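You operate a simulated robot arm through the tools that you are given. There is no shell and no other tool.

You run a simulated robot arm. Do the job below in one go: nothing can be reset, and whatever is moved stays where it is left.

TASK
Cure the purple mould's resin under the UV lamp for 10 seconds.
Fine: on the lamp's tray, pushed in; set the dial, switch on, press START once; switch off when the light is out; the mould stays inside, the other moulds stay put; spill nothing.

The check looks at the end state, three seconds after you hand in, the way a careful person would. Anything else that was tipped, shoved, dropped, spilled or broken makes it a failure.

THE ROBOT
A 7-joint arm with a two-finger parallel gripper, fixed in place. Base frame: the origin is on the floor under the middle of its stand, x ahead of it, y to its left, z up. Lengths are in m, angles in degrees, forces in N, time in s.
It reaches about 1.058 m from its shoulder. Its first joint turns from -166.0 to 166.0 degrees. Payload 4.4 kg.
Tool frame: the origin (TCP) lies between the finger pads and is the grasp point; the fingertips stand 0.023 m ahead of it; z points along the fingers, y is the line along which they close. Largest opening 0.094 m; finger width 0.038, thickness 0.01; the body of the gripper, 0.054 by 0.096 m, starts 0.039 m behind the TCP.
Orientation is that of the tool frame in the base frame, as [roll, pitch, yaw] about the fixed x, y, z axes, in that order (R = Rz(yaw) Ry(pitch) Rx(roll)). With the fingers straight down and closing along the base's y, the tool's x points along the base's -x, its y along +y and its z along -z.

THE INTERFACE
- The arm moves only by the tool move_arm. Its argument "increments" is a list of rows, each an object (a shift or turn left out is 0, a gripper value left out holds the last) with "angular": the turn, a rotation vector about the base's x, y, z in rad, a list of three; "linear": the shift along the base's x, y, z in cm, a list of three; "jaw": the closure, from 0 (fully open) to 1 (shut). In form: [{"angular": [rx, ry, rz], "linear": [x, y, z], "jaw": jaw}, ...]. A call has 1 to 20 rows; each row shifts and turns the commanded pose from where the row before left it. A row lasts 0.2 s, in which the tool goes at most 0.05 m and 8.6 degrees; a call with a longer step from one row to the next is refused whole, and so is a gripper value outside its range. A pose out of reach is approached as far as the arm can. The call stops where the force on the tool passes 40 N (or 10 N more than at its start, if that is more) or the arm is blocked; 0.2 s more then pass. Each finger travels about 0.108 m/s and halts on what it meets, pressing with about 43 N; the grip force reading is that of the motor and also rises with nothing between the fingers. The clock runs only during rows and for 0.2 s after the last one: add rows that do not move to give the fingers time. It gives the time, the measured TCP pose, the force on the tool (base axes), the opening and the grip force at its end, in the units of the frame above (readings bear some noise), with the torque about the TCP (base axes, N m) and any sound that the robot's microphone picked up.
- Cameras (640 x 400 px; columns grow to the right, rows downward): "scene" is fixed at [0.3838, 0.5005, 1.6156]; the picture's right is [-0.98, -0.21, 0.00], its down [-0.09, 0.41, -0.91] and it looks along [0.19, -0.88, -0.42] (base axes); focal length 323 px, centre (320, 200). "wrist" rides on the gripper at [0.086, 0.016, -0.074] in the tool frame; the picture's right is [-0.18, 0.98, 0.00], its down [-0.58, -0.11, -0.81] and it looks along [-0.79, -0.15, 0.59] (tool axes); focal length 243 px, centre (320, 200). There is no depth. A picture from a camera that has moved, and an enlarged one, comes with that camera's place and axes in the base frame and with its lens. The place of the scene camera against the robot may be out by one fixed shift of up to 0.018 m in any direction.
- camera(camera): a new picture of that camera. No time passes.
- inspect(camera, box): a new picture of the part [left, top, right, bottom] of that camera's present view, enlarged. No time passes.
- sign_off(): hands the job in; it is judged then, once.

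Nothing tells you positions but the pictures and the camera data. Unless the task says otherwise, let go and move clear before handing in.

The tools are called by a JSON object that holds its "api" and its "payload". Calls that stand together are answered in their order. move_arm: Moves the arm, as the interface text tells. Its arguments: {"type":"object","properties":{"increments":{"type":"array"}},"required":["increments"]} The other tools are called the same way: camera (camera) takes a picture; inspect (camera, box) takes an enlarged picture of a part of a camera's view; sign_off () hands the job in.

At the start:

```text
time_s: 0.0
eef_pos: [0.1954, -0.4005, 1.368]
ee_rot: [180.0, 0.0, 180.0]
wrist_force: [-0.4, 0.1, -0.2]
ft_torque: [0.01, 0.0, -0.02]
opening: 0.0941
grip_force: 0.0
```

scene: 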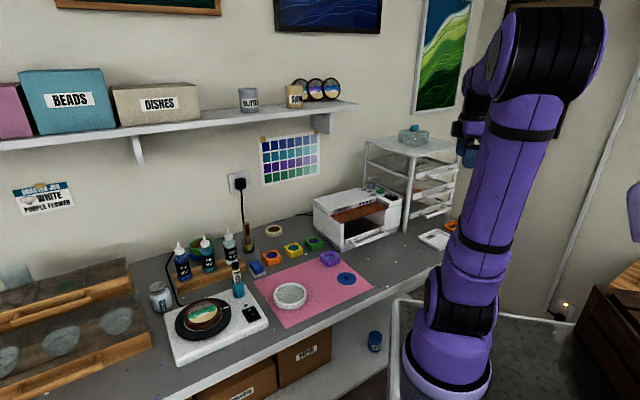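
wrist: 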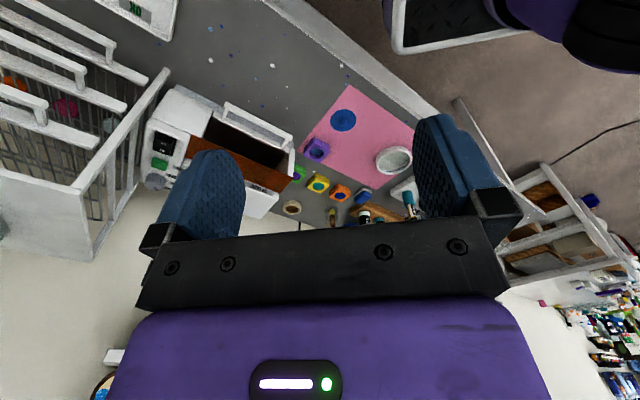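

I see a workbench with a UV lamp (white box with an orange interior), a pink mat with a purple mould near its edge, and other moulds in a row. I'll take enlarged pictures first to locate everything.

{"api": "inspect", "payload": {"camera": "scene", "box": [240, 170, 480, 320]}}

{"api": "inspect", "payload": {"camera": "scene", "box": [300, 170, 420, 260]}}

{"api": "inspect", "payload": {"camera": "wrist", "box": [130, 70, 430, 240]}}

```text
2.67 times, centred on (360, 245) of scene
camera zoom: at [0.3838, 0.5005, 1.6156], right [-0.98, -0.21, 0.0], down [-0.09, 0.41, -0.91], along [0.19, -0.88, -0.42], focal length 862 px, centre (213, 80)
```

zoom: 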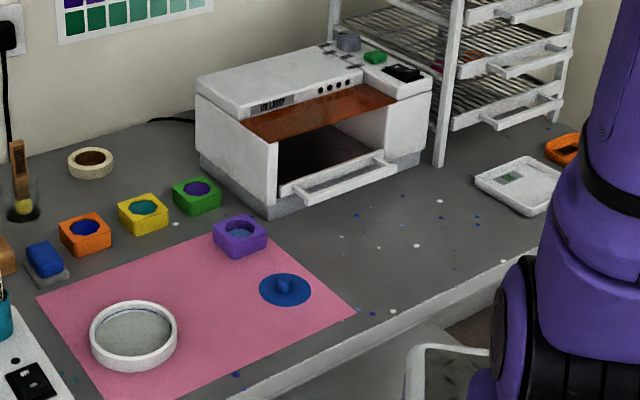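

```text
4.44 times, centred on (360, 215) of scene
camera zoom: at [0.3838, 0.5005, 1.6156], right [-0.98, -0.21, 0.0], down [-0.09, 0.41, -0.91], along [0.19, -0.88, -0.42], focal length 1437 px, centre (142, 133)
```

zoom: 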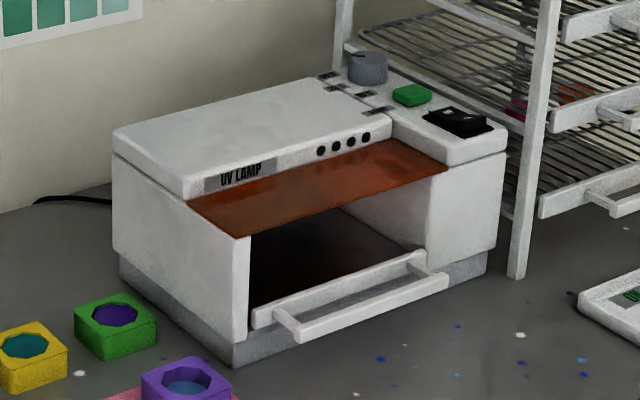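

```text
2.13 times, centred on (280, 155) of wrist
camera zoom: at [0.1099, -0.3835, 1.4426], right [0.18, 0.98, 0.0], down [0.58, -0.11, 0.81], along [0.79, -0.15, -0.59], focal length 518 px, centre (405, 296)
```

zoom: 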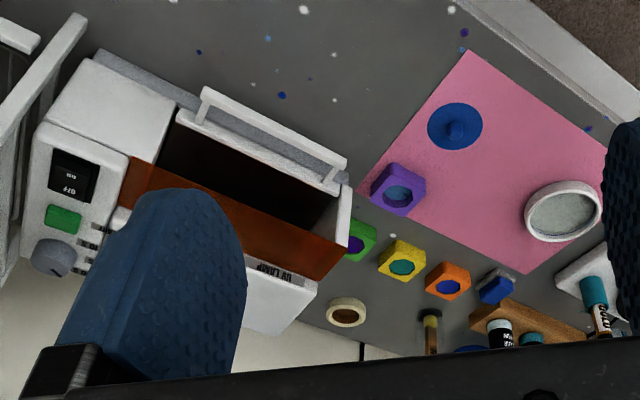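

The purple mould sits near (0.56, -0.48, ~0.93), with the lamp to its -x side and facing roughly +y. I'll turn the wrist camera to face the lamp and the bench, staying high and clear.

{"api": "move_arm", "payload": {"increments": [{"linear": [1.7, 1.7, 0], "angular": [0, 0, -0.131]}, {"linear": [1.7, 1.7, 0], "angular": [0, 0, -0.131]}, {"linear": [1.7, 1.7, 0], "angular": [0, 0, -0.131]}, {"linear": [1.7, 1.7, 0], "angular": [0, 0, -0.131]}, {"linear": [1.7, 1.7, 0], "angular": [0, 0, -0.131]}, {"linear": [1.7, 1.7, 0], "angular": [0, 0, -0.131]}, {"linear": [1.7, 1.7, 0], "angular": [0, 0, -0.131]}, {"linear": [1.7, 1.7, 0], "angular": [0, 0, -0.131]}, {"linear": [1.7, 1.7, 0], "angular": [0, 0, -0.131]}, {"linear": [1.7, 1.7, 0], "angular": [0, 0, -0.131]}, {"linear": [1.7, 1.7, 0], "angular": [0, 0, -0.131]}, {"linear": [1.7, 1.7, 0], "angular": [0, 0, -0.131]}]}}

{"api": "camera", "payload": {"camera": "wrist"}}

{"api": "camera", "payload": {"camera": "scene"}}

```text
time_s: 2.6
eef_pos: [0.4028, -0.2017, 1.3613]
ee_rot: [-179.1, -1.6, 89.8]
wrist_force: [0.5, 0.1, -0.3]
ft_torque: [0.01, 0.04, 0.02]
opening: 0.0944
grip_force: 0.0
```

```text
taken
camera wrist: at [0.4206, -0.1169, 1.4382], right [0.98, -0.19, -0.02], down [-0.1, -0.6, 0.79], along [-0.16, -0.77, -0.61], focal length 243 px, centre (320, 200)
```

wrist: 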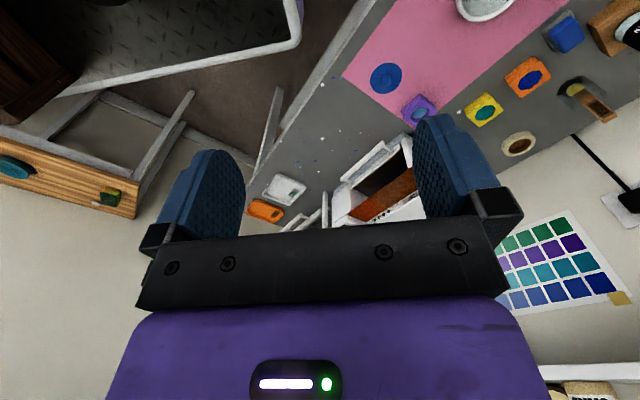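

```text
taken
```

scene: 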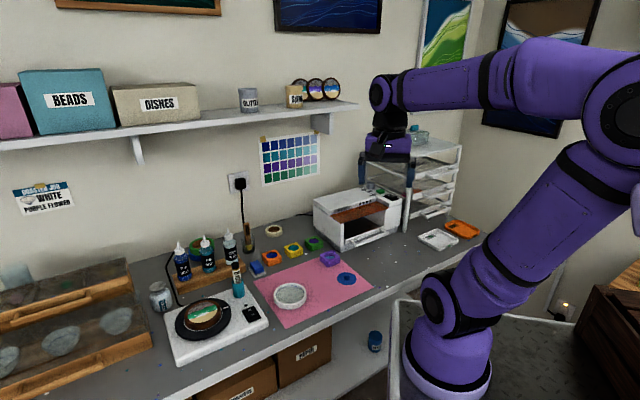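

The lamp front appears to be near (0.42, -0.63), with its handle bar along the front. I'll bring the camera above and in front of the lamp for a clear view.

{"api": "move_arm", "payload": {"increments": [{"linear": [0.5, -4, 0]}, {"linear": [0.5, -4, 0]}, {"linear": [0.5, -4, 0]}, {"linear": [0.5, -4, 0]}, {"linear": [0.5, -4, 0]}, {"linear": [0.5, -2, 0]}, {}]}}

{"api": "camera", "payload": {"camera": "wrist"}}

{"api": "inspect", "payload": {"camera": "wrist", "box": [160, 0, 480, 200]}}

```text
time_s: 4.2
eef_pos: [0.4284, -0.416, 1.3644]
ee_rot: [180.0, 0.0, 90.0]
wrist_force: [-0.7, -0.7, 0.1]
ft_torque: [-0.02, 0.0, 0.0]
opening: 0.0941
grip_force: 0.0
```

```text
taken
camera wrist: at [0.4462, -0.3294, 1.4408], right [0.98, -0.19, 0.0], down [-0.11, -0.58, 0.81], along [-0.15, -0.79, -0.59], focal length 243 px, centre (320, 200)
```

wrist: 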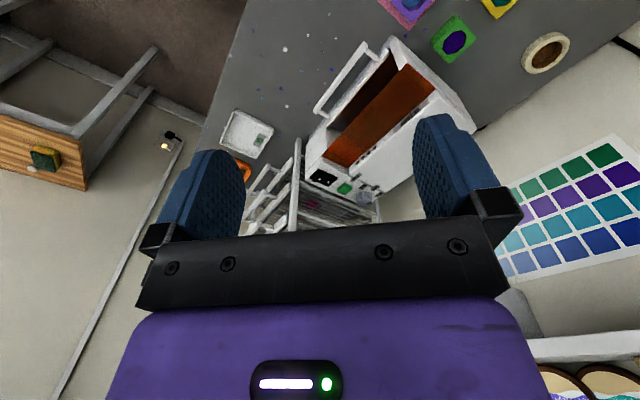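

```text
2.00 times, centred on (320, 100) of wrist
camera zoom: at [0.4462, -0.3294, 1.4408], right [0.98, -0.19, 0.0], down [-0.11, -0.58, 0.81], along [-0.15, -0.79, -0.59], focal length 485 px, centre (320, 400)
```

zoom: 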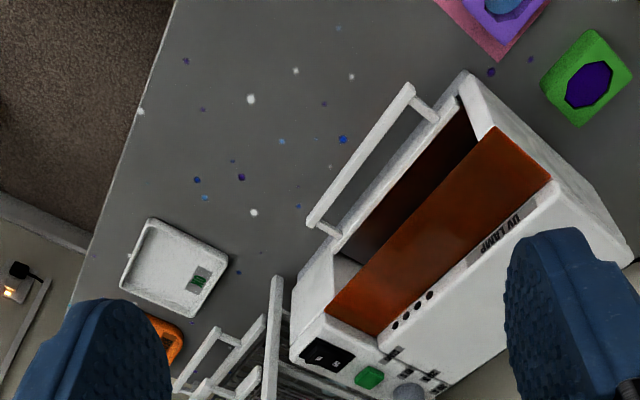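

The lamp and bench are rotated 45° to the base axes: the bench runs along (0.707, 0.707) and the lamp faces (-0.707, 0.707), toward the robot. I'll line the gripper up with that frame and look into the lamp's opening.

{"api": "move_arm", "payload": {"increments": [{"linear": [-1.4, -1.1, 0], "angular": [0, 0, 0.131]}, {"linear": [-1.4, -1.1, 0], "angular": [0, 0, 0.131]}, {"linear": [-1.4, -1.1, 0], "angular": [0, 0, 0.131]}, {"linear": [-1.4, -1.1, 0], "angular": [0, 0, 0.131]}, {"linear": [-1.4, -1.1, 0], "angular": [0, 0, 0.131]}, {"linear": [-1.4, -1.1, 0], "angular": [0, 0, 0.1304]}, {}]}}

{"api": "camera", "payload": {"camera": "wrist"}}

{"api": "inspect", "payload": {"camera": "wrist", "box": [160, 0, 480, 200]}}

{"api": "camera", "payload": {"camera": "scene"}}

```text
time_s: 5.8
eef_pos: [0.3443, -0.4813, 1.3656]
ee_rot: [180.0, 0.1, 135.0]
wrist_force: [-0.5, -0.2, 0.0]
ft_torque: [0.02, -0.01, 0.02]
opening: 0.0943
grip_force: 0.0
```

```text
taken
camera wrist: at [0.2957, -0.4086, 1.4421], right [0.83, 0.56, 0.0], down [0.33, -0.49, 0.81], along [0.46, -0.67, -0.59], focal length 243 px, centre (320, 200)
```

wrist: 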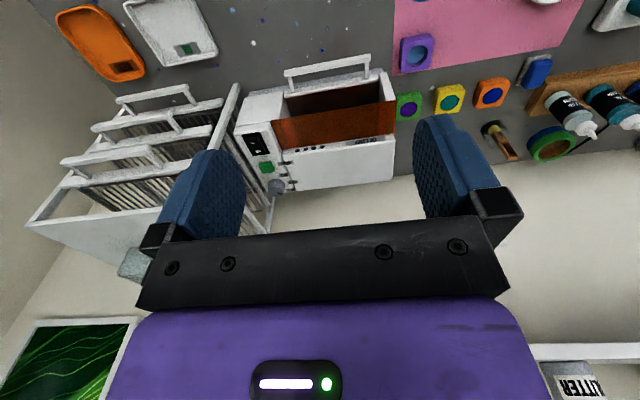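

```text
2.00 times, centred on (320, 100) of wrist
camera zoom: at [0.2957, -0.4086, 1.4421], right [0.83, 0.56, 0.0], down [0.33, -0.49, 0.81], along [0.46, -0.67, -0.59], focal length 485 px, centre (320, 400)
```

zoom: 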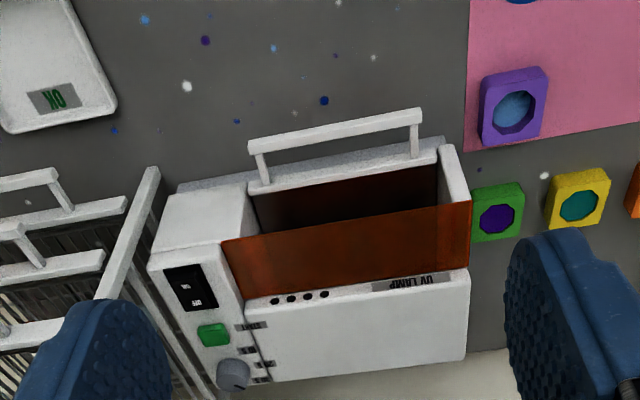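

```text
taken
```

scene: 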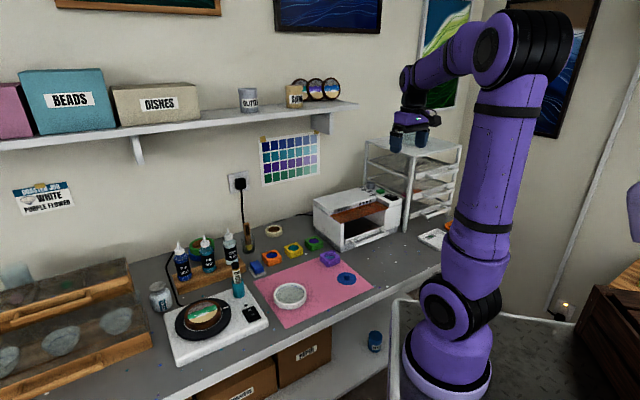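

Good view: tray handle in front, and the control panel on the robot's right side of the lamp with the rocker, green button and dial. Next I'll enlarge the panel, the handle and the purple mould.

{"api": "inspect", "payload": {"camera": "wrist", "box": [230, 110, 310, 200]}}

{"api": "inspect", "payload": {"camera": "wrist", "box": [270, 40, 410, 130]}}

{"api": "inspect", "payload": {"camera": "scene", "box": [355, 170, 415, 210]}}

{"api": "inspect", "payload": {"camera": "scene", "box": [310, 180, 430, 280]}}

```text
4.44 times, centred on (270, 155) of wrist
camera zoom: at [0.2957, -0.4086, 1.4421], right [0.83, 0.56, 0.0], down [0.33, -0.49, 0.81], along [0.46, -0.67, -0.59], focal length 1078 px, centre (542, 400)
```

zoom: 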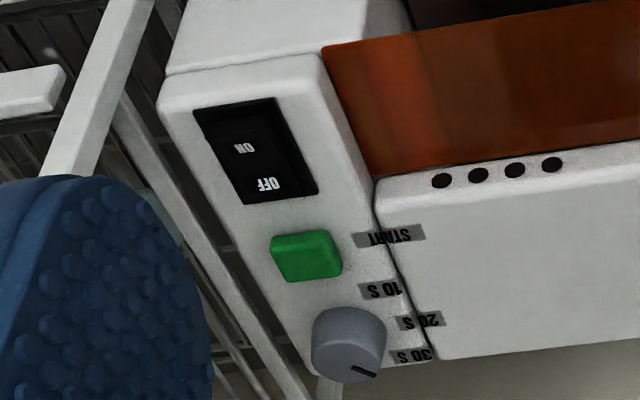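

```text
4.44 times, centred on (340, 85) of wrist
camera zoom: at [0.2957, -0.4086, 1.4421], right [0.83, 0.56, 0.0], down [0.33, -0.49, 0.81], along [0.46, -0.67, -0.59], focal length 1078 px, centre (231, 711)
```

zoom: 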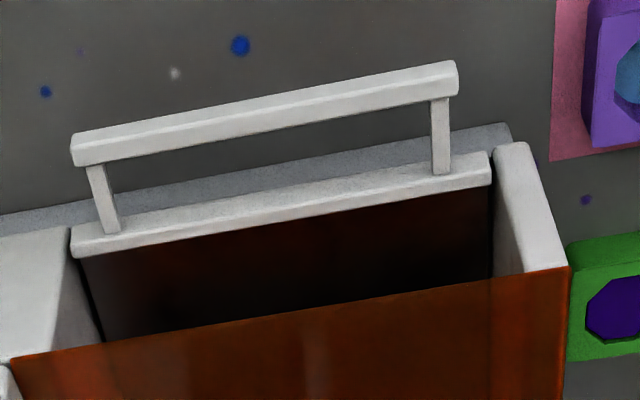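

```text
10.00 times, centred on (385, 190) of scene
camera zoom: at [0.3838, 0.5005, 1.6156], right [-0.98, -0.21, 0.0], down [-0.09, 0.41, -0.91], along [0.19, -0.88, -0.42], focal length 3233 px, centre (-330, 300)
```

zoom: 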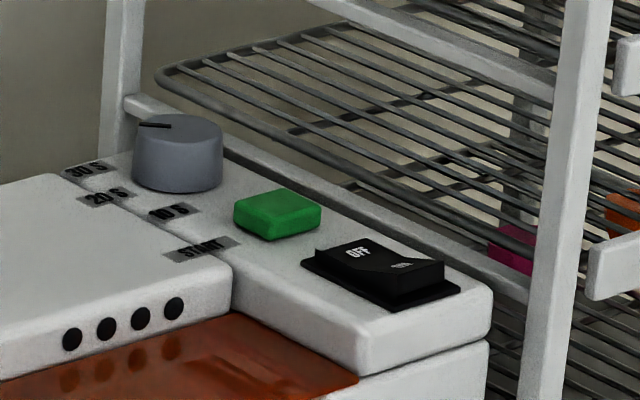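

```text
4.00 times, centred on (370, 230) of scene
camera zoom: at [0.3838, 0.5005, 1.6156], right [-0.98, -0.21, 0.0], down [-0.09, 0.41, -0.91], along [0.19, -0.88, -0.42], focal length 1293 px, centre (120, 80)
```

zoom: 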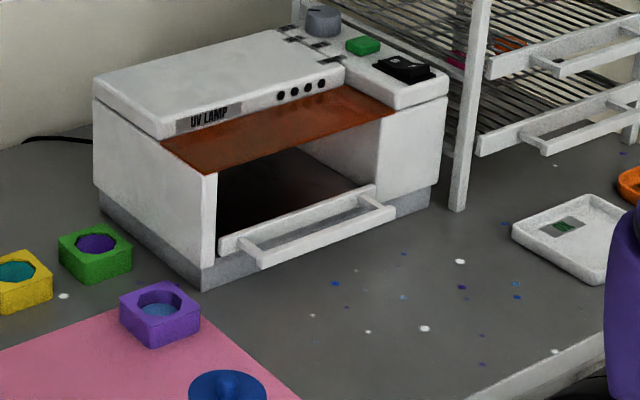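

The dial points at 30 S, the rocker is OFF, and the tray is shut with a bar handle on two posts. I'll back off and come lower to look into the lamp from the front and fix its heights.

{"api": "move_arm", "payload": {"increments": [{"linear": [-1.15, 1.15, -4]}, {"linear": [-1.15, 1.15, -4]}, {"linear": [-1.15, 1.15, -4]}, {"linear": [-1.15, 1.15, -4]}, {"linear": [-1.15, 1.15, -4]}, {"linear": [-1.15, 1.15, -4]}, {}]}}

{"api": "camera", "payload": {"camera": "wrist"}}

{"api": "inspect", "payload": {"camera": "wrist", "box": [200, 80, 460, 240]}}

```text
time_s: 7.4
eef_pos: [0.2762, -0.4137, 1.126]
ee_rot: [-180.0, 0.1, 134.9]
wrist_force: [-0.6, 0.1, -0.1]
ft_torque: [0.03, -0.02, 0.0]
opening: 0.0938
grip_force: 0.1
```

```text
taken
camera wrist: at [0.2275, -0.3405, 1.2022], right [0.83, 0.56, 0.0], down [0.33, -0.49, 0.81], along [0.45, -0.67, -0.59], focal length 243 px, centre (320, 200)
```

wrist: 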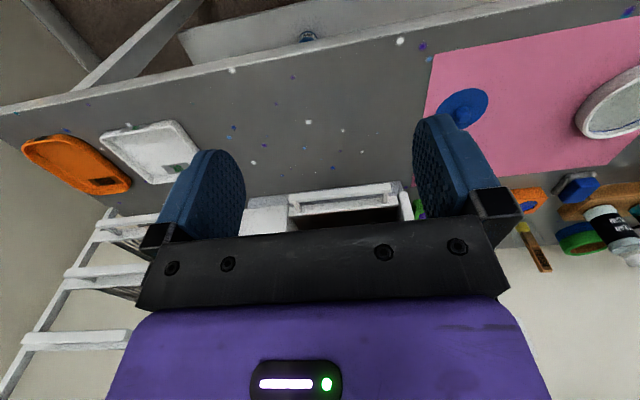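

```text
2.46 times, centred on (330, 160) of wrist
camera zoom: at [0.2275, -0.3405, 1.2022], right [0.83, 0.56, 0.0], down [0.33, -0.49, 0.81], along [0.45, -0.67, -0.59], focal length 597 px, centre (295, 298)
```

zoom: 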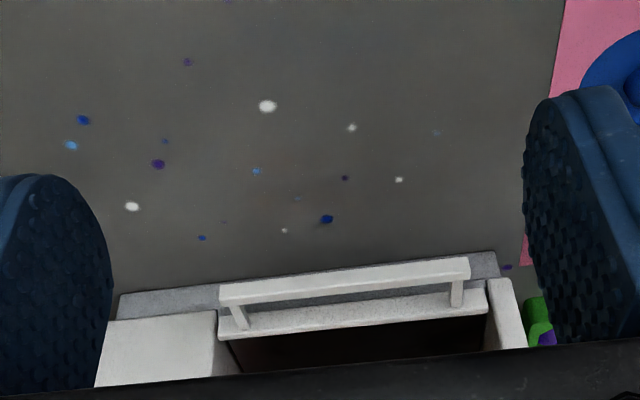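

The handle and the opening's lower part are visible, but the hand hides the rest. I'll tilt the hand 30° toward the lamp so the camera sees into the opening.

{"api": "move_arm", "payload": {"increments": [{"angular": [-0.0925, -0.0925, 0]}, {"angular": [-0.0925, -0.0925, 0]}, {"angular": [-0.0925, -0.0925, 0]}, {"angular": [-0.0925, -0.0925, 0]}, {}]}}

{"api": "camera", "payload": {"camera": "wrist"}}

{"api": "inspect", "payload": {"camera": "wrist", "box": [220, 60, 420, 240]}}

```text
time_s: 8.6
eef_pos: [0.2755, -0.4374, 1.1379]
ee_rot: [180.0, 29.9, 134.8]
wrist_force: [0.3, 0.1, -0.4]
ft_torque: [0.01, -0.01, -0.01]
opening: 0.0941
grip_force: 0.0
out of reach, approached as far as the arm can: row 3, 4
```

```text
taken
camera wrist: at [0.2083, -0.3455, 1.1606], right [0.81, 0.58, 0.09], down [-0.01, -0.15, 0.99], along [0.59, -0.8, -0.12], focal length 243 px, centre (320, 200)
```

wrist: 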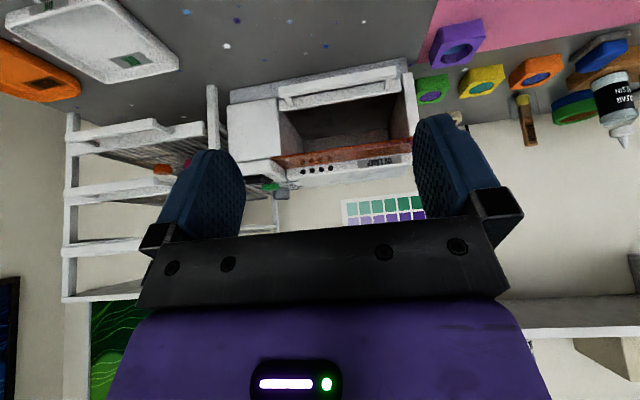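

```text
2.22 times, centred on (320, 150) of wrist
camera zoom: at [0.2083, -0.3455, 1.1606], right [0.81, 0.58, 0.09], down [-0.01, -0.15, 0.99], along [0.59, -0.8, -0.12], focal length 539 px, centre (320, 311)
```

zoom: 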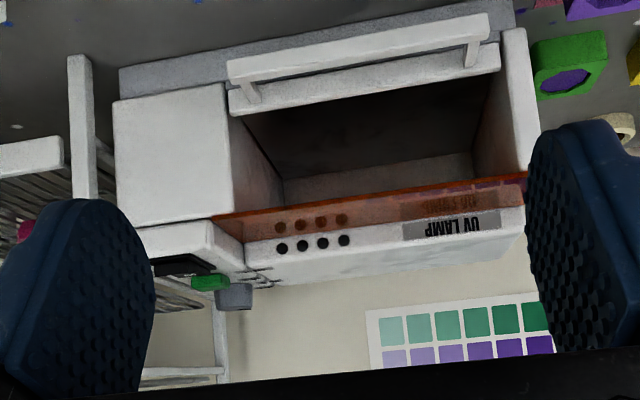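

From several wrist views I put the bench top at z≈0.90. The handle bar is at u≈0.723 (distance along (0.707,-0.707)), w from -0.19 to -0.02, z≈0.955, with the tray lip about 2.3 cm behind it. The orange hood's edge is at u≈0.768, z≈1.037. I'll bring the hand upright again, turn it so the fingers close across the bar, and pre-close them to about 2.6 cm.

{"api": "move_arm", "payload": {"increments": [{"angular": [0.0925, 0.0925, 0], "jaw": 0.72}, {"angular": [0.0925, 0.0925, 0]}, {"angular": [0.0925, 0.0925, 0]}, {"angular": [0.0925, 0.0925, 0]}, {"angular": [0, 0, -0.1309], "linear": [0.6, -0.6, 0]}, {"angular": [0, 0, -0.1309], "linear": [0.6, -0.6, 0]}, {"angular": [0, 0, -0.1309], "linear": [0.6, -0.6, 0]}, {"angular": [0, 0, -0.1309], "linear": [0.6, -0.6, 0]}, {"angular": [0, 0, -0.1309], "linear": [0.6, -0.6, 0]}, {"angular": [0, 0, -0.1309], "linear": [0.6, -0.6, 0]}, {"angular": [0, 0, -0.1309], "linear": [0.6, -0.6, 0]}, {"angular": [0, 0, -0.1309], "linear": [0.6, -0.6, 0]}, {"angular": [0, 0, -0.1309], "linear": [0.6, -0.6, 0]}, {"angular": [0, 0, -0.1309], "linear": [0.6, -0.6, 0]}, {"angular": [0, 0, -0.1309], "linear": [0.6, -0.6, 0]}, {"angular": [0, 0, -0.1309], "linear": [0.6, -0.6, 0]}, {}]}}

{"api": "camera", "payload": {"camera": "wrist"}}

```text
time_s: 12.2
eef_pos: [0.3473, -0.5089, 1.1387]
ee_rot: [180.0, 0.0, 44.8]
wrist_force: [-0.2, 0.2, 0.2]
ft_torque: [0.01, -0.01, 0.01]
opening: 0.0264
grip_force: 0.0
```

```text
taken
camera wrist: at [0.4214, -0.4592, 1.2134], right [0.56, -0.83, 0.0], down [-0.49, -0.33, 0.81], along [-0.67, -0.45, -0.59], focal length 243 px, centre (320, 200)
```

wrist: 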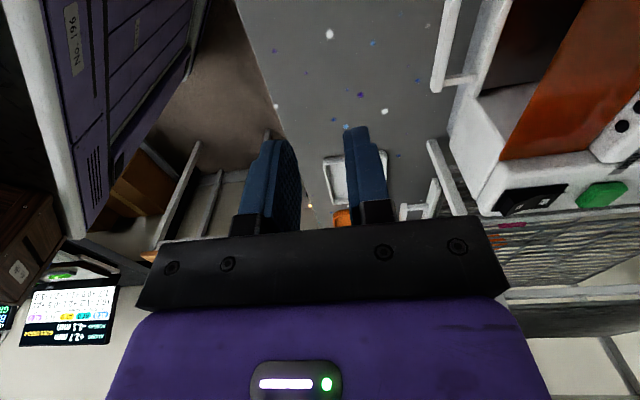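

The fingers are pre-closed to 2.6 cm and aligned, with the TCP at u≈0.606, w≈-0.114. Next I'll tilt 10° and move to just in front of and above the handle for a close look.

{"api": "move_arm", "payload": {"increments": [{"angular": [-0.0617, -0.0617, 0], "linear": [1.6, -1.38, -2.2]}, {"angular": [-0.0617, -0.0617, 0], "linear": [1.6, -1.38, -2.2]}, {"linear": [1.6, -1.38, -2.2]}, {"linear": [1.6, -1.38, -2.2]}, {}]}}

{"api": "camera", "payload": {"camera": "wrist"}}

{"api": "inspect", "payload": {"camera": "wrist", "box": [220, 0, 540, 200]}}

{"api": "inspect", "payload": {"camera": "scene", "box": [310, 140, 450, 280]}}

```text
time_s: 13.4
eef_pos: [0.4119, -0.5616, 1.0499]
ee_rot: [169.9, 0.0, 44.9]
wrist_force: [0.4, -0.7, -0.8]
ft_torque: [0.01, -0.02, -0.02]
opening: 0.0267
grip_force: 0.0
```

```text
taken
camera wrist: at [0.4774, -0.503, 1.1276], right [0.55, -0.82, 0.17], down [-0.59, -0.24, 0.77], along [-0.59, -0.53, -0.61], focal length 243 px, centre (320, 200)
```

wrist: 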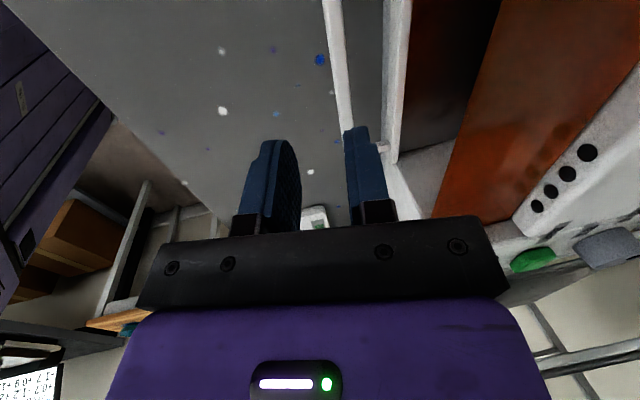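

```text
2.00 times, centred on (380, 100) of wrist
camera zoom: at [0.4774, -0.503, 1.1276], right [0.55, -0.82, 0.17], down [-0.59, -0.24, 0.77], along [-0.59, -0.53, -0.61], focal length 485 px, centre (200, 400)
```

zoom: 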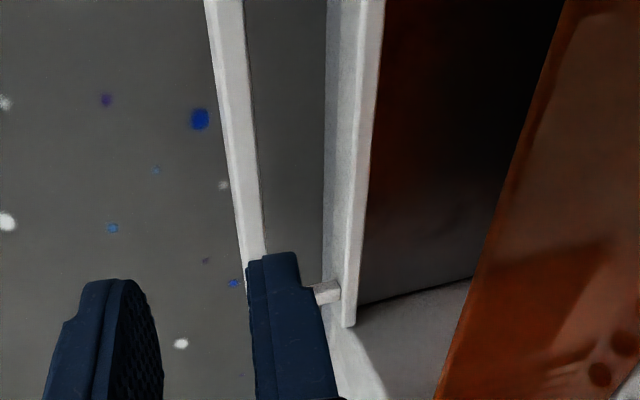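

```text
2.86 times, centred on (380, 210) of scene
camera zoom: at [0.3838, 0.5005, 1.6156], right [-0.98, -0.21, 0.0], down [-0.09, 0.41, -0.91], along [0.19, -0.88, -0.42], focal length 924 px, centre (149, 171)
```

zoom: 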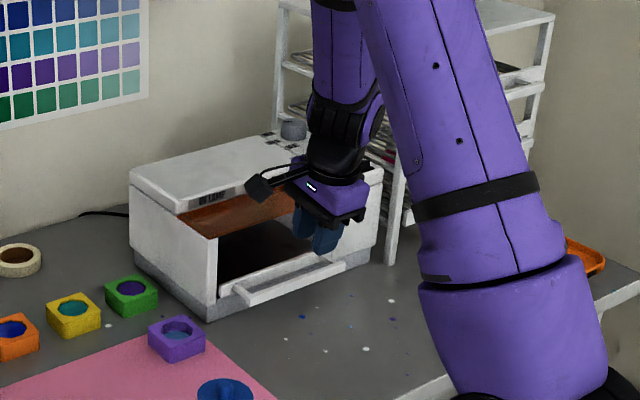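

Close view confirms the bar at u≈0.7175–0.727 and the lip front at u≈0.759, so the gap is about 3 cm and a finger fits. I'll tilt another 5°, move over the bar, and stop with the fingertips just above it to check.

{"api": "move_arm", "payload": {"increments": [{"angular": [-0.0617, -0.0617, 0], "linear": [2.0, -2.56, 0]}, {"linear": [0, 0, -2]}, {"linear": [0, 0, -2]}, {"linear": [0, 0, -1.5]}, {}]}}

{"api": "camera", "payload": {"camera": "wrist"}}

{"api": "inspect", "payload": {"camera": "wrist", "box": [220, 40, 440, 220]}}

{"api": "inspect", "payload": {"camera": "scene", "box": [310, 170, 430, 260]}}

```text
time_s: 14.6
eef_pos: [0.4322, -0.5892, 0.9953]
ee_rot: [165.0, 0.0, 44.9]
wrist_force: [0.0, 0.6, 0.3]
ft_torque: [0.01, 0.0, 0.0]
opening: 0.0264
grip_force: 0.1
```

```text
taken
camera wrist: at [0.4915, -0.5244, 1.0718], right [0.54, -0.8, 0.25], down [-0.63, -0.19, 0.75], along [-0.55, -0.57, -0.61], focal length 243 px, centre (320, 200)
```

wrist: 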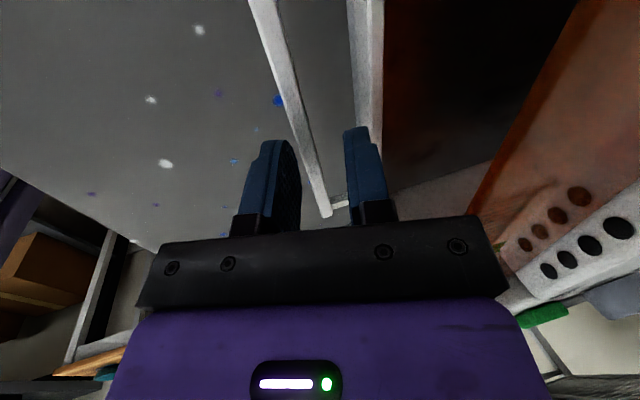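

```text
2.22 times, centred on (330, 130) of wrist
camera zoom: at [0.4915, -0.5244, 1.0718], right [0.54, -0.8, 0.25], down [-0.63, -0.19, 0.75], along [-0.55, -0.57, -0.61], focal length 539 px, centre (298, 356)
```

zoom: 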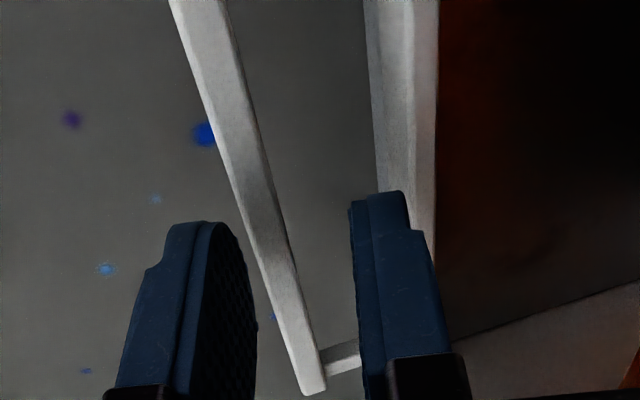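

```text
4.44 times, centred on (370, 215) of scene
camera zoom: at [0.3838, 0.5005, 1.6156], right [-0.98, -0.21, 0.0], down [-0.09, 0.41, -0.91], along [0.19, -0.88, -0.42], focal length 1437 px, centre (98, 133)
```

zoom: 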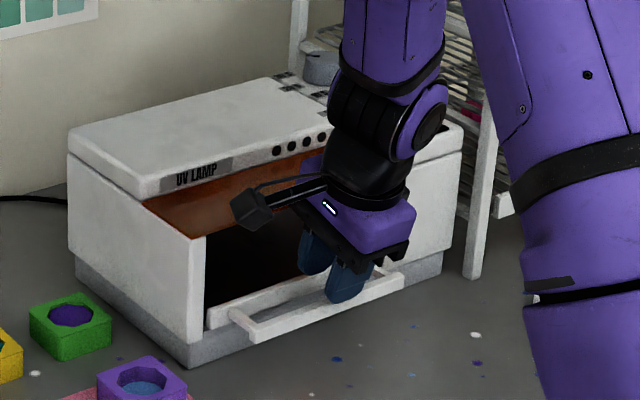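

The bar lies between the two fingers and the rear finger lines up with the gap. I'll lower the fingers around the bar.

{"api": "move_arm", "payload": {"increments": [{"linear": [0, 0, -1.3]}, {"linear": [0, 0, -1.3]}, {"linear": [0, 0, -1.3]}, {}]}}

{"api": "inspect", "payload": {"camera": "wrist", "box": [220, 40, 440, 220]}}

{"api": "inspect", "payload": {"camera": "scene", "box": [310, 170, 430, 260]}}

```text
time_s: 15.6
eef_pos: [0.4304, -0.5913, 0.9564]
ee_rot: [165.0, -0.1, 44.9]
wrist_force: [-0.1, -0.7, 0.2]
ft_torque: [-0.02, 0.01, -0.02]
opening: 0.0264
grip_force: 0.0
```

```text
2.22 times, centred on (330, 130) of wrist
camera zoom: at [0.4912, -0.5258, 1.0335], right [0.54, -0.8, 0.25], down [-0.63, -0.19, 0.75], along [-0.55, -0.57, -0.61], focal length 539 px, centre (298, 356)
```

zoom: 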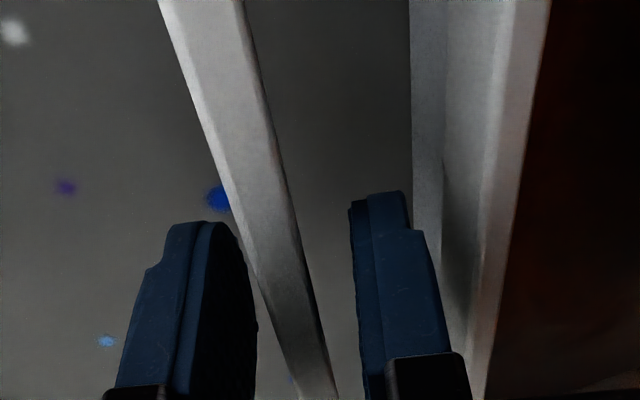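

```text
4.44 times, centred on (370, 215) of scene
camera zoom: at [0.3838, 0.5005, 1.6156], right [-0.98, -0.21, 0.0], down [-0.09, 0.41, -0.91], along [0.19, -0.88, -0.42], focal length 1437 px, centre (98, 133)
```

zoom: 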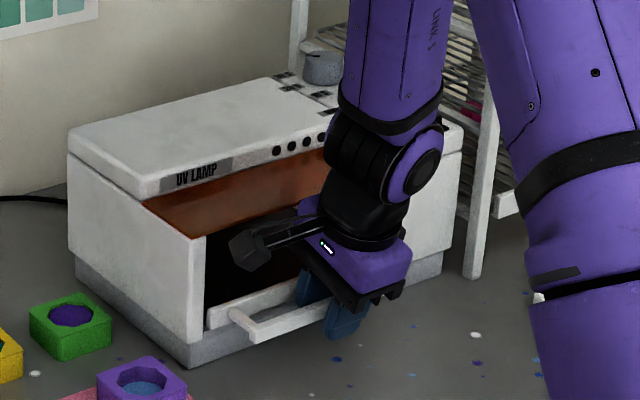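

The fingers straddle the bar without contact. I'll pull the tray straight out, gently, by about 10 cm.

{"api": "move_arm", "payload": {"increments": [{"linear": [-0.4, 0.4, 0]}, {"linear": [-0.4, 0.4, 0]}, {"linear": [-0.7, 0.7, 0]}, {"linear": [-0.9, 0.9, 0]}, {"linear": [-0.9, 0.9, 0]}, {"linear": [-0.9, 0.9, 0]}, {"linear": [-0.9, 0.9, 0]}, {"linear": [-0.9, 0.9, 0]}, {"linear": [-0.9, 0.9, 0]}, {"linear": [-0.9, 0.9, 0]}, {}]}}

{"api": "camera", "payload": {"camera": "scene"}}

{"api": "inspect", "payload": {"camera": "scene", "box": [310, 170, 430, 260]}}

{"api": "camera", "payload": {"camera": "wrist"}}

```text
time_s: 18.0
eef_pos: [0.3535, -0.5114, 0.9559]
ee_rot: [165.0, -0.1, 44.9]
wrist_force: [-0.5, 0.0, -0.1]
ft_torque: [0.01, 0.02, 0.01]
opening: 0.0265
grip_force: 0.0
```

```text
taken
```

scene: 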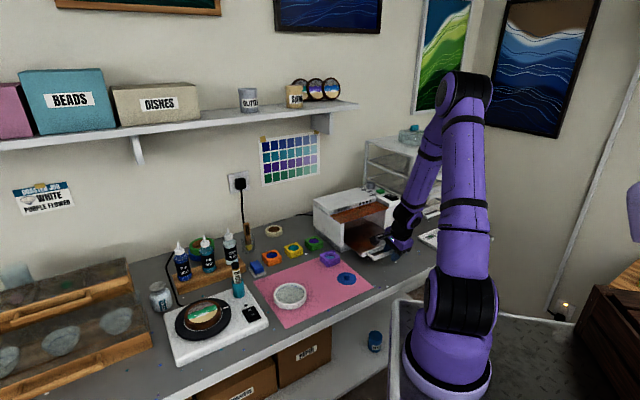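

```text
4.44 times, centred on (370, 215) of scene
camera zoom: at [0.3838, 0.5005, 1.6156], right [-0.98, -0.21, 0.0], down [-0.09, 0.41, -0.91], along [0.19, -0.88, -0.42], focal length 1437 px, centre (98, 133)
```

zoom: 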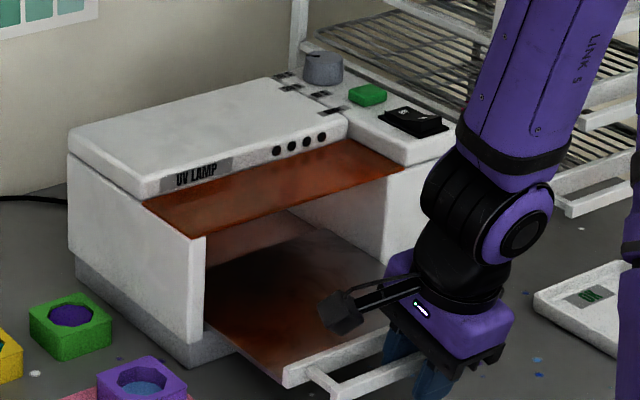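

```text
taken
camera wrist: at [0.4132, -0.4468, 1.0328], right [0.54, -0.8, 0.25], down [-0.63, -0.19, 0.75], along [-0.55, -0.57, -0.61], focal length 243 px, centre (320, 200)
```

wrist: 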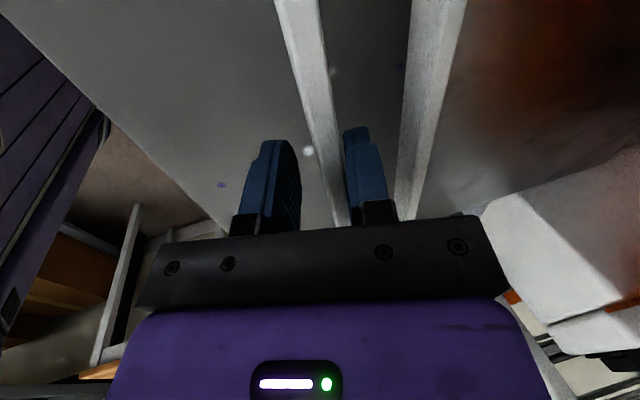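

The tray slid out smoothly by about 10 cm, with no force left on the hand. I'll free the fingers, lift, return the hand to upright facing the bench, and look closely at the purple mould.

{"api": "move_arm", "payload": {"increments": [{"linear": [0.35, -0.35, 0]}, {"linear": [0, 0, -0.0]}, {"linear": [0, 0, 2]}, {"linear": [0, 0, 3]}, {"linear": [0, 0, 4]}, {"linear": [0, 0, 4]}, {"linear": [0, 0, 2]}, {"angular": [0.0926, 0.0926, 0]}, {"angular": [0.0926, 0.0926, 0]}, {}]}}

{"api": "move_arm", "payload": {"increments": [{"angular": [0, 0, 0.1309], "linear": [1.34, 0.78, 0], "jaw": 0.25}, {"angular": [0, 0, 0.1309], "linear": [1.34, 0.78, 0]}, {"angular": [0, 0, 0.1309], "linear": [1.34, 0.78, 0]}, {"angular": [0, 0, 0.1309], "linear": [1.34, 0.78, 0]}, {"angular": [0, 0, 0.1309], "linear": [1.34, 0.78, 0]}, {"angular": [0, 0, 0.1309], "linear": [1.34, 0.78, 0]}, {"angular": [0, 0, 0.1309], "linear": [1.34, 0.78, 0]}, {"angular": [0, 0, 0.1309], "linear": [1.34, 0.78, 0]}, {"angular": [0, 0, 0.1309], "linear": [1.34, 0.78, 0]}, {"angular": [0, 0, 0.1309], "linear": [1.34, 0.78, 0]}, {"angular": [0, 0, 0.1309], "linear": [1.34, 0.78, 0]}, {"angular": [0, 0, 0.1309], "linear": [1.34, 0.78, 0]}, {}]}}

{"api": "camera", "payload": {"camera": "wrist"}}

{"api": "inspect", "payload": {"camera": "wrist", "box": [220, 40, 420, 240]}}

{"api": "camera", "payload": {"camera": "scene"}}

```text
time_s: 20.2
eef_pos: [0.3572, -0.5146, 1.1063]
ee_rot: [-179.9, 0.0, 45.0]
wrist_force: [-0.4, -0.1, -0.4]
ft_torque: [0.03, -0.04, 0.01]
opening: 0.0265
grip_force: 0.0
```

```text
time_s: 23.0
eef_pos: [0.5183, -0.4199, 1.1053]
ee_rot: [-180.0, 0.0, 135.0]
wrist_force: [-0.9, -0.1, -0.3]
ft_torque: [-0.01, 0.07, -0.01]
opening: 0.0703
grip_force: 0.1
```

```text
taken
camera wrist: at [0.4687, -0.3475, 1.1807], right [0.83, 0.56, 0.0], down [0.33, -0.49, 0.81], along [0.46, -0.67, -0.59], focal length 243 px, centre (320, 200)
```

wrist: 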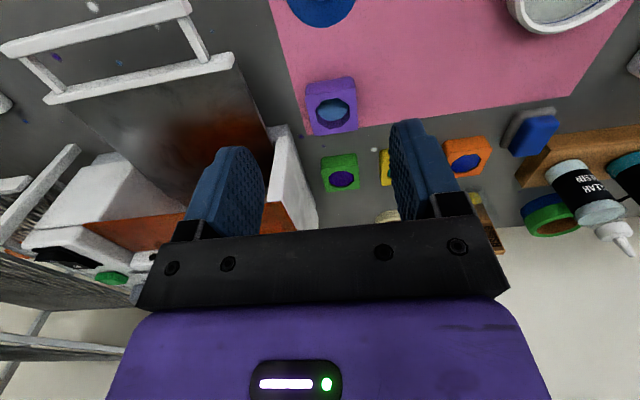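

```text
2.00 times, centred on (320, 140) of wrist
camera zoom: at [0.4687, -0.3475, 1.1807], right [0.83, 0.56, 0.0], down [0.33, -0.49, 0.81], along [0.46, -0.67, -0.59], focal length 485 px, centre (320, 320)
```

zoom: 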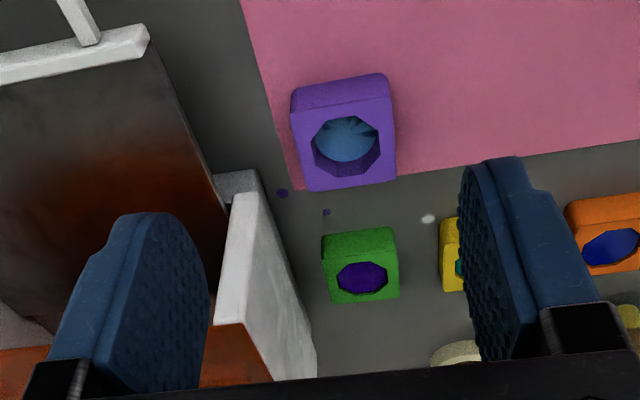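

```text
taken
```

scene: 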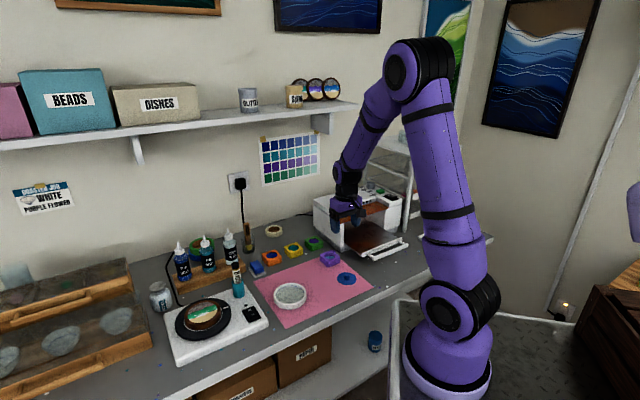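

The purple mould is about 5.4 cm square and 3.2 cm tall, centred at u≈0.746, w≈0.0705. I'll move directly above it with the fingers opened to 7 cm and stop just above it to check.

{"api": "move_arm", "payload": {"increments": [{"linear": [2.96, -2.905, 0]}, {"linear": [2.96, -2.905, 0]}, {"linear": [0, 0, -4]}, {"linear": [0, 0, -4]}, {"linear": [0, 0, -4]}, {}]}}

{"api": "camera", "payload": {"camera": "wrist"}}

{"api": "inspect", "payload": {"camera": "wrist", "box": [200, 60, 440, 240]}}

{"api": "inspect", "payload": {"camera": "scene", "box": [290, 200, 410, 290]}}

```text
time_s: 24.4
eef_pos: [0.5757, -0.4803, 0.9854]
ee_rot: [180.0, 0.0, 134.8]
wrist_force: [-0.2, -0.1, -0.1]
ft_torque: [0.01, 0.0, 0.03]
opening: 0.0705
grip_force: 0.0
```

```text
taken
camera wrist: at [0.5266, -0.4064, 1.062], right [0.83, 0.56, 0.0], down [0.33, -0.49, 0.81], along [0.45, -0.67, -0.59], focal length 243 px, centre (320, 200)
```

wrist: 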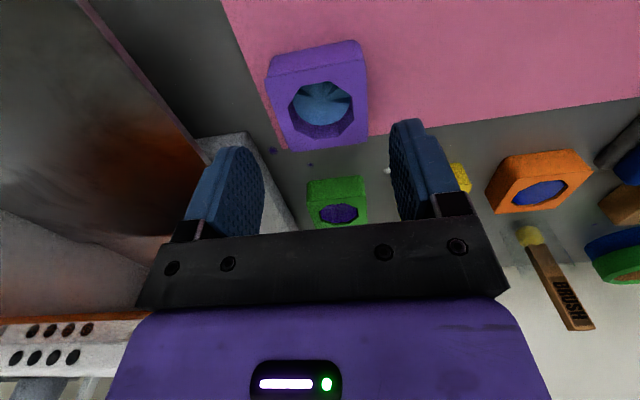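

```text
2.22 times, centred on (320, 150) of wrist
camera zoom: at [0.5266, -0.4064, 1.062], right [0.83, 0.56, 0.0], down [0.33, -0.49, 0.81], along [0.45, -0.67, -0.59], focal length 539 px, centre (320, 311)
```

zoom: 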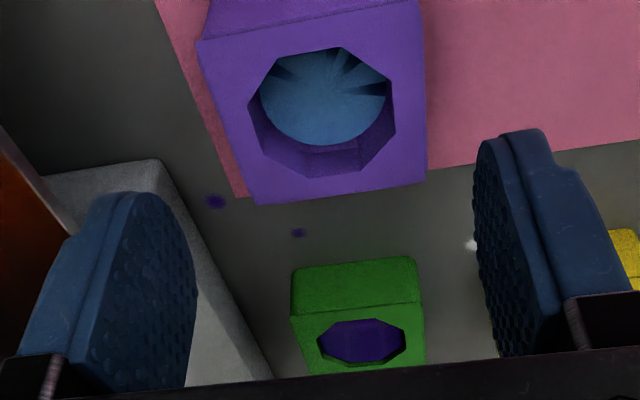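

```text
4.44 times, centred on (350, 245) of scene
camera zoom: at [0.3838, 0.5005, 1.6156], right [-0.98, -0.21, 0.0], down [-0.09, 0.41, -0.91], along [0.19, -0.88, -0.42], focal length 1437 px, centre (187, 0)
```

zoom: 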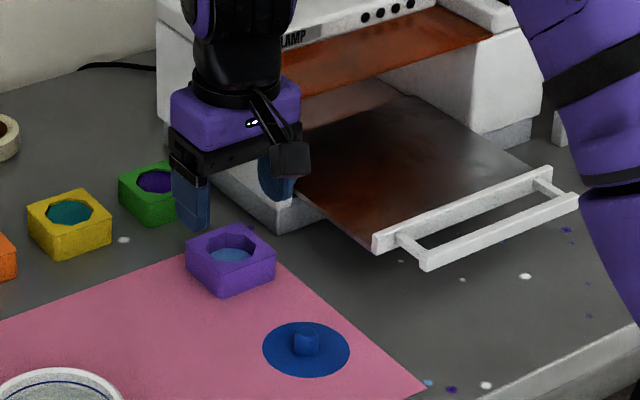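

Triangulation from the new picture agrees: mould centre (u 0.747, w 0.070), top at z≈0.932, and the hand is centred over it. I'll descend and close gently.

{"api": "move_arm", "payload": {"increments": [{"linear": [0.15, 0, -1.5]}, {"linear": [0, 0, -1.5]}, {"linear": [0, 0, -1.5]}, {"linear": [0, 0, -1.5]}, {}]}}

{"api": "inspect", "payload": {"camera": "wrist", "box": [200, 60, 440, 240]}}

{"api": "inspect", "payload": {"camera": "scene", "box": [290, 200, 410, 290]}}

```text
time_s: 25.6
eef_pos: [0.5784, -0.4794, 0.9264]
ee_rot: [180.0, 0.0, 135.0]
wrist_force: [-0.2, -0.1, -0.2]
ft_torque: [-0.06, 0.0, -0.01]
opening: 0.0704
grip_force: 0.1
```

```text
2.22 times, centred on (320, 150) of wrist
camera zoom: at [0.5303, -0.406, 1.0018], right [0.83, 0.56, 0.0], down [0.33, -0.49, 0.81], along [0.45, -0.67, -0.59], focal length 539 px, centre (320, 311)
```

zoom: 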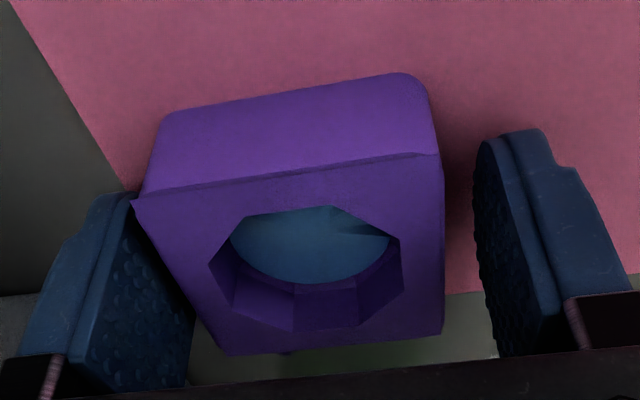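

```text
4.44 times, centred on (350, 245) of scene
camera zoom: at [0.3838, 0.5005, 1.6156], right [-0.98, -0.21, 0.0], down [-0.09, 0.41, -0.91], along [0.19, -0.88, -0.42], focal length 1437 px, centre (187, 0)
```

zoom: 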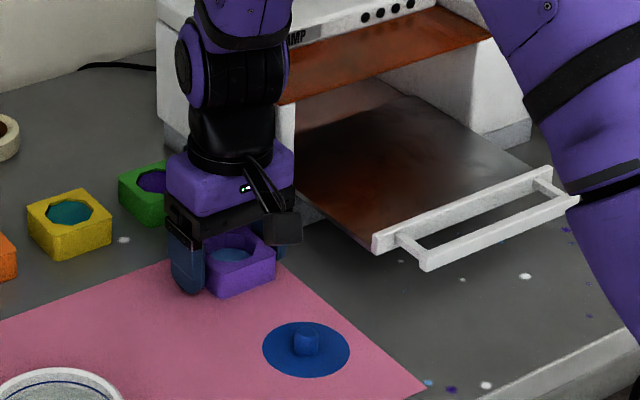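

The hand is around the mould, about 1.5 mm off centre along w. I'll correct that and close slowly.

{"api": "move_arm", "payload": {"increments": [{"linear": [-0.1, -0.1, 0]}, {"jaw": 0.32}, {"jaw": 0.36}, {"jaw": 0.39}, {"jaw": 0.42}, {"jaw": 0.45}, {"jaw": 0.5}, {"jaw": 0.55}, {}]}}

{"api": "inspect", "payload": {"camera": "wrist", "box": [200, 60, 440, 240]}}

```text
time_s: 27.6
eef_pos: [0.5774, -0.4813, 0.9274]
ee_rot: [180.0, 0.0, 134.9]
wrist_force: [-0.8, -2.4, 1.8]
ft_torque: [-0.05, -0.01, 0.04]
opening: 0.0569
grip_force: 42.8
```

```text
2.22 times, centred on (320, 150) of wrist
camera zoom: at [0.5289, -0.4074, 1.0019], right [0.83, 0.56, 0.0], down [0.33, -0.49, 0.81], along [0.45, -0.67, -0.59], focal length 539 px, centre (320, 311)
```

zoom: 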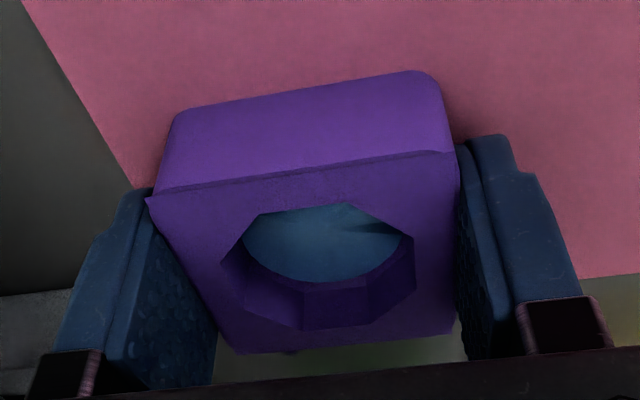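

The mould is gripped (opening 5.7 cm, 43 N). I'll lift it straight up slowly, then draw it back clear of the lamp wall before going sideways to the tray.

{"api": "move_arm", "payload": {"increments": [{"linear": [0, 0, 0.5]}, {"linear": [0, 0, 0.9]}, {"linear": [0, 0, 1.2]}, {"linear": [0, 0, 1.4]}, {"linear": [0, 0, 1.5]}, {"linear": [0, 0, 1.5]}, {"linear": [0, 0, 1.5]}, {"linear": [0, 0, 1.2]}, {"linear": [0, 0, 0.6]}, {"linear": [-0.5, 0.5, 0]}, {"linear": [-0.9, 0.9, 0]}, {"linear": [-1.1, 1.1, 0]}, {"linear": [-1.0, 1.0, 0]}, {"linear": [-0.5, 0.5, 0]}, {}]}}

{"api": "inspect", "payload": {"camera": "wrist", "box": [200, 60, 440, 240]}}

{"api": "inspect", "payload": {"camera": "scene", "box": [290, 170, 450, 290]}}

```text
time_s: 30.8
eef_pos: [0.5388, -0.4384, 1.0281]
ee_rot: [-180.0, 0.0, 134.9]
wrist_force: [0.1, -0.6, -0.6]
ft_torque: [0.01, 0.03, -0.02]
opening: 0.0572
grip_force: 42.8
```

```text
2.22 times, centred on (320, 150) of wrist
camera zoom: at [0.489, -0.3667, 1.1039], right [0.83, 0.56, 0.0], down [0.33, -0.49, 0.81], along [0.45, -0.67, -0.59], focal length 539 px, centre (320, 311)
```

zoom: 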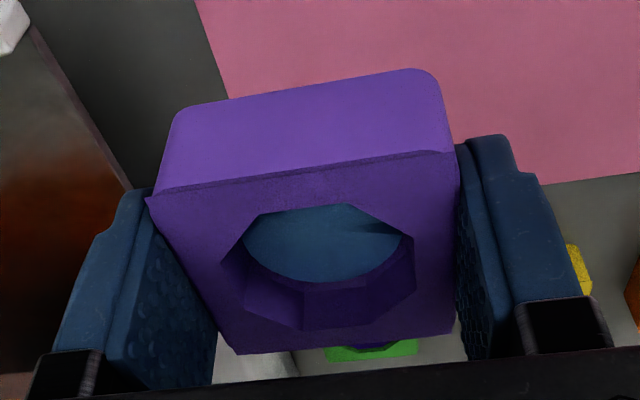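

```text
3.33 times, centred on (370, 230) of scene
camera zoom: at [0.3838, 0.5005, 1.6156], right [-0.98, -0.21, 0.0], down [-0.09, 0.41, -0.91], along [0.19, -0.88, -0.42], focal length 1078 px, centre (153, 100)
```

zoom: 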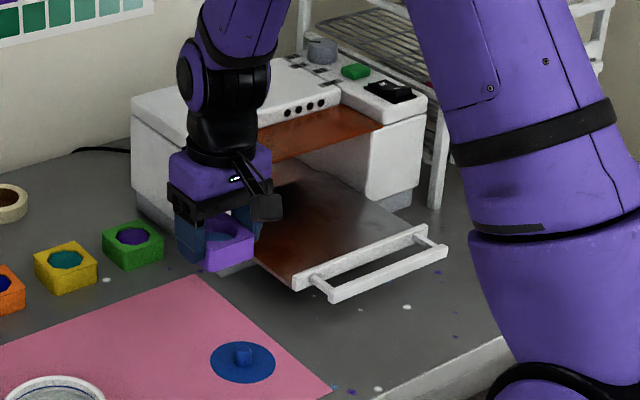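

The mould is held level, with the bottom at z≈1.00. I'll move it sideways over the tray and then slightly forward, to about u 0.712, w -0.105.

{"api": "move_arm", "payload": {"increments": [{"linear": [-0.5, -0.5, 0]}, {"linear": [-0.9, -0.9, 0]}, {"linear": [-1.1, -1.1, 0]}, {"linear": [-1.1, -1.1, 0]}, {"linear": [-1.1, -1.1, 0]}, {"linear": [-1.1, -1.1, 0]}, {"linear": [-1.1, -1.1, 0]}, {"linear": [-1.1, -1.1, 0]}, {"linear": [-1.1, -1.1, 0]}, {"linear": [-1.1, -1.1, 0]}, {"linear": [-1.1, -1.1, 0]}, {"linear": [-0.7, -0.7, 0]}, {"linear": [-0.4, -0.4, 0]}, {"linear": [0.4, -0.4, 0]}, {"linear": [0.7, -0.7, 0]}, {"linear": [0.4, -0.4, 0]}, {}]}}

{"api": "camera", "payload": {"camera": "wrist"}}

{"api": "inspect", "payload": {"camera": "scene", "box": [310, 170, 430, 260]}}

```text
time_s: 34.4
eef_pos: [0.4289, -0.5804, 1.0285]
ee_rot: [180.0, 0.1, 134.8]
wrist_force: [0.6, -0.4, -0.5]
ft_torque: [0.03, 0.02, 0.0]
opening: 0.0572
grip_force: 43.3
```

```text
taken
camera wrist: at [0.3794, -0.5066, 1.1044], right [0.83, 0.56, 0.0], down [0.33, -0.49, 0.81], along [0.45, -0.67, -0.59], focal length 243 px, centre (320, 200)
```

wrist: 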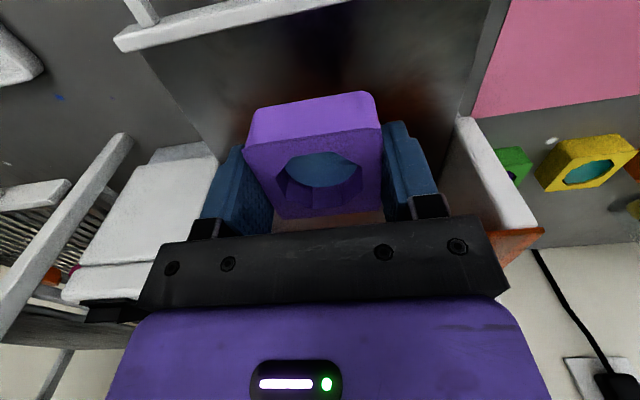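

```text
4.44 times, centred on (370, 215) of scene
camera zoom: at [0.3838, 0.5005, 1.6156], right [-0.98, -0.21, 0.0], down [-0.09, 0.41, -0.91], along [0.19, -0.88, -0.42], focal length 1437 px, centre (98, 133)
```

zoom: 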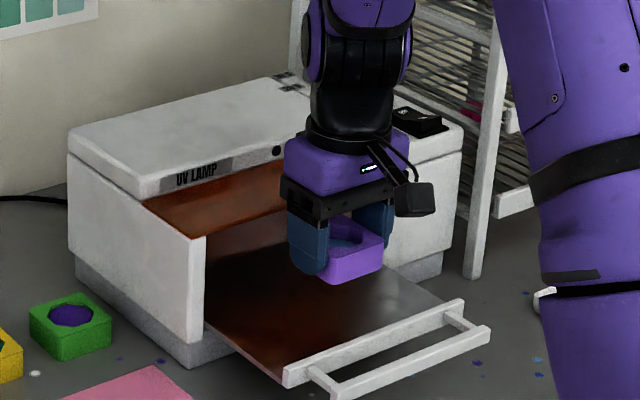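

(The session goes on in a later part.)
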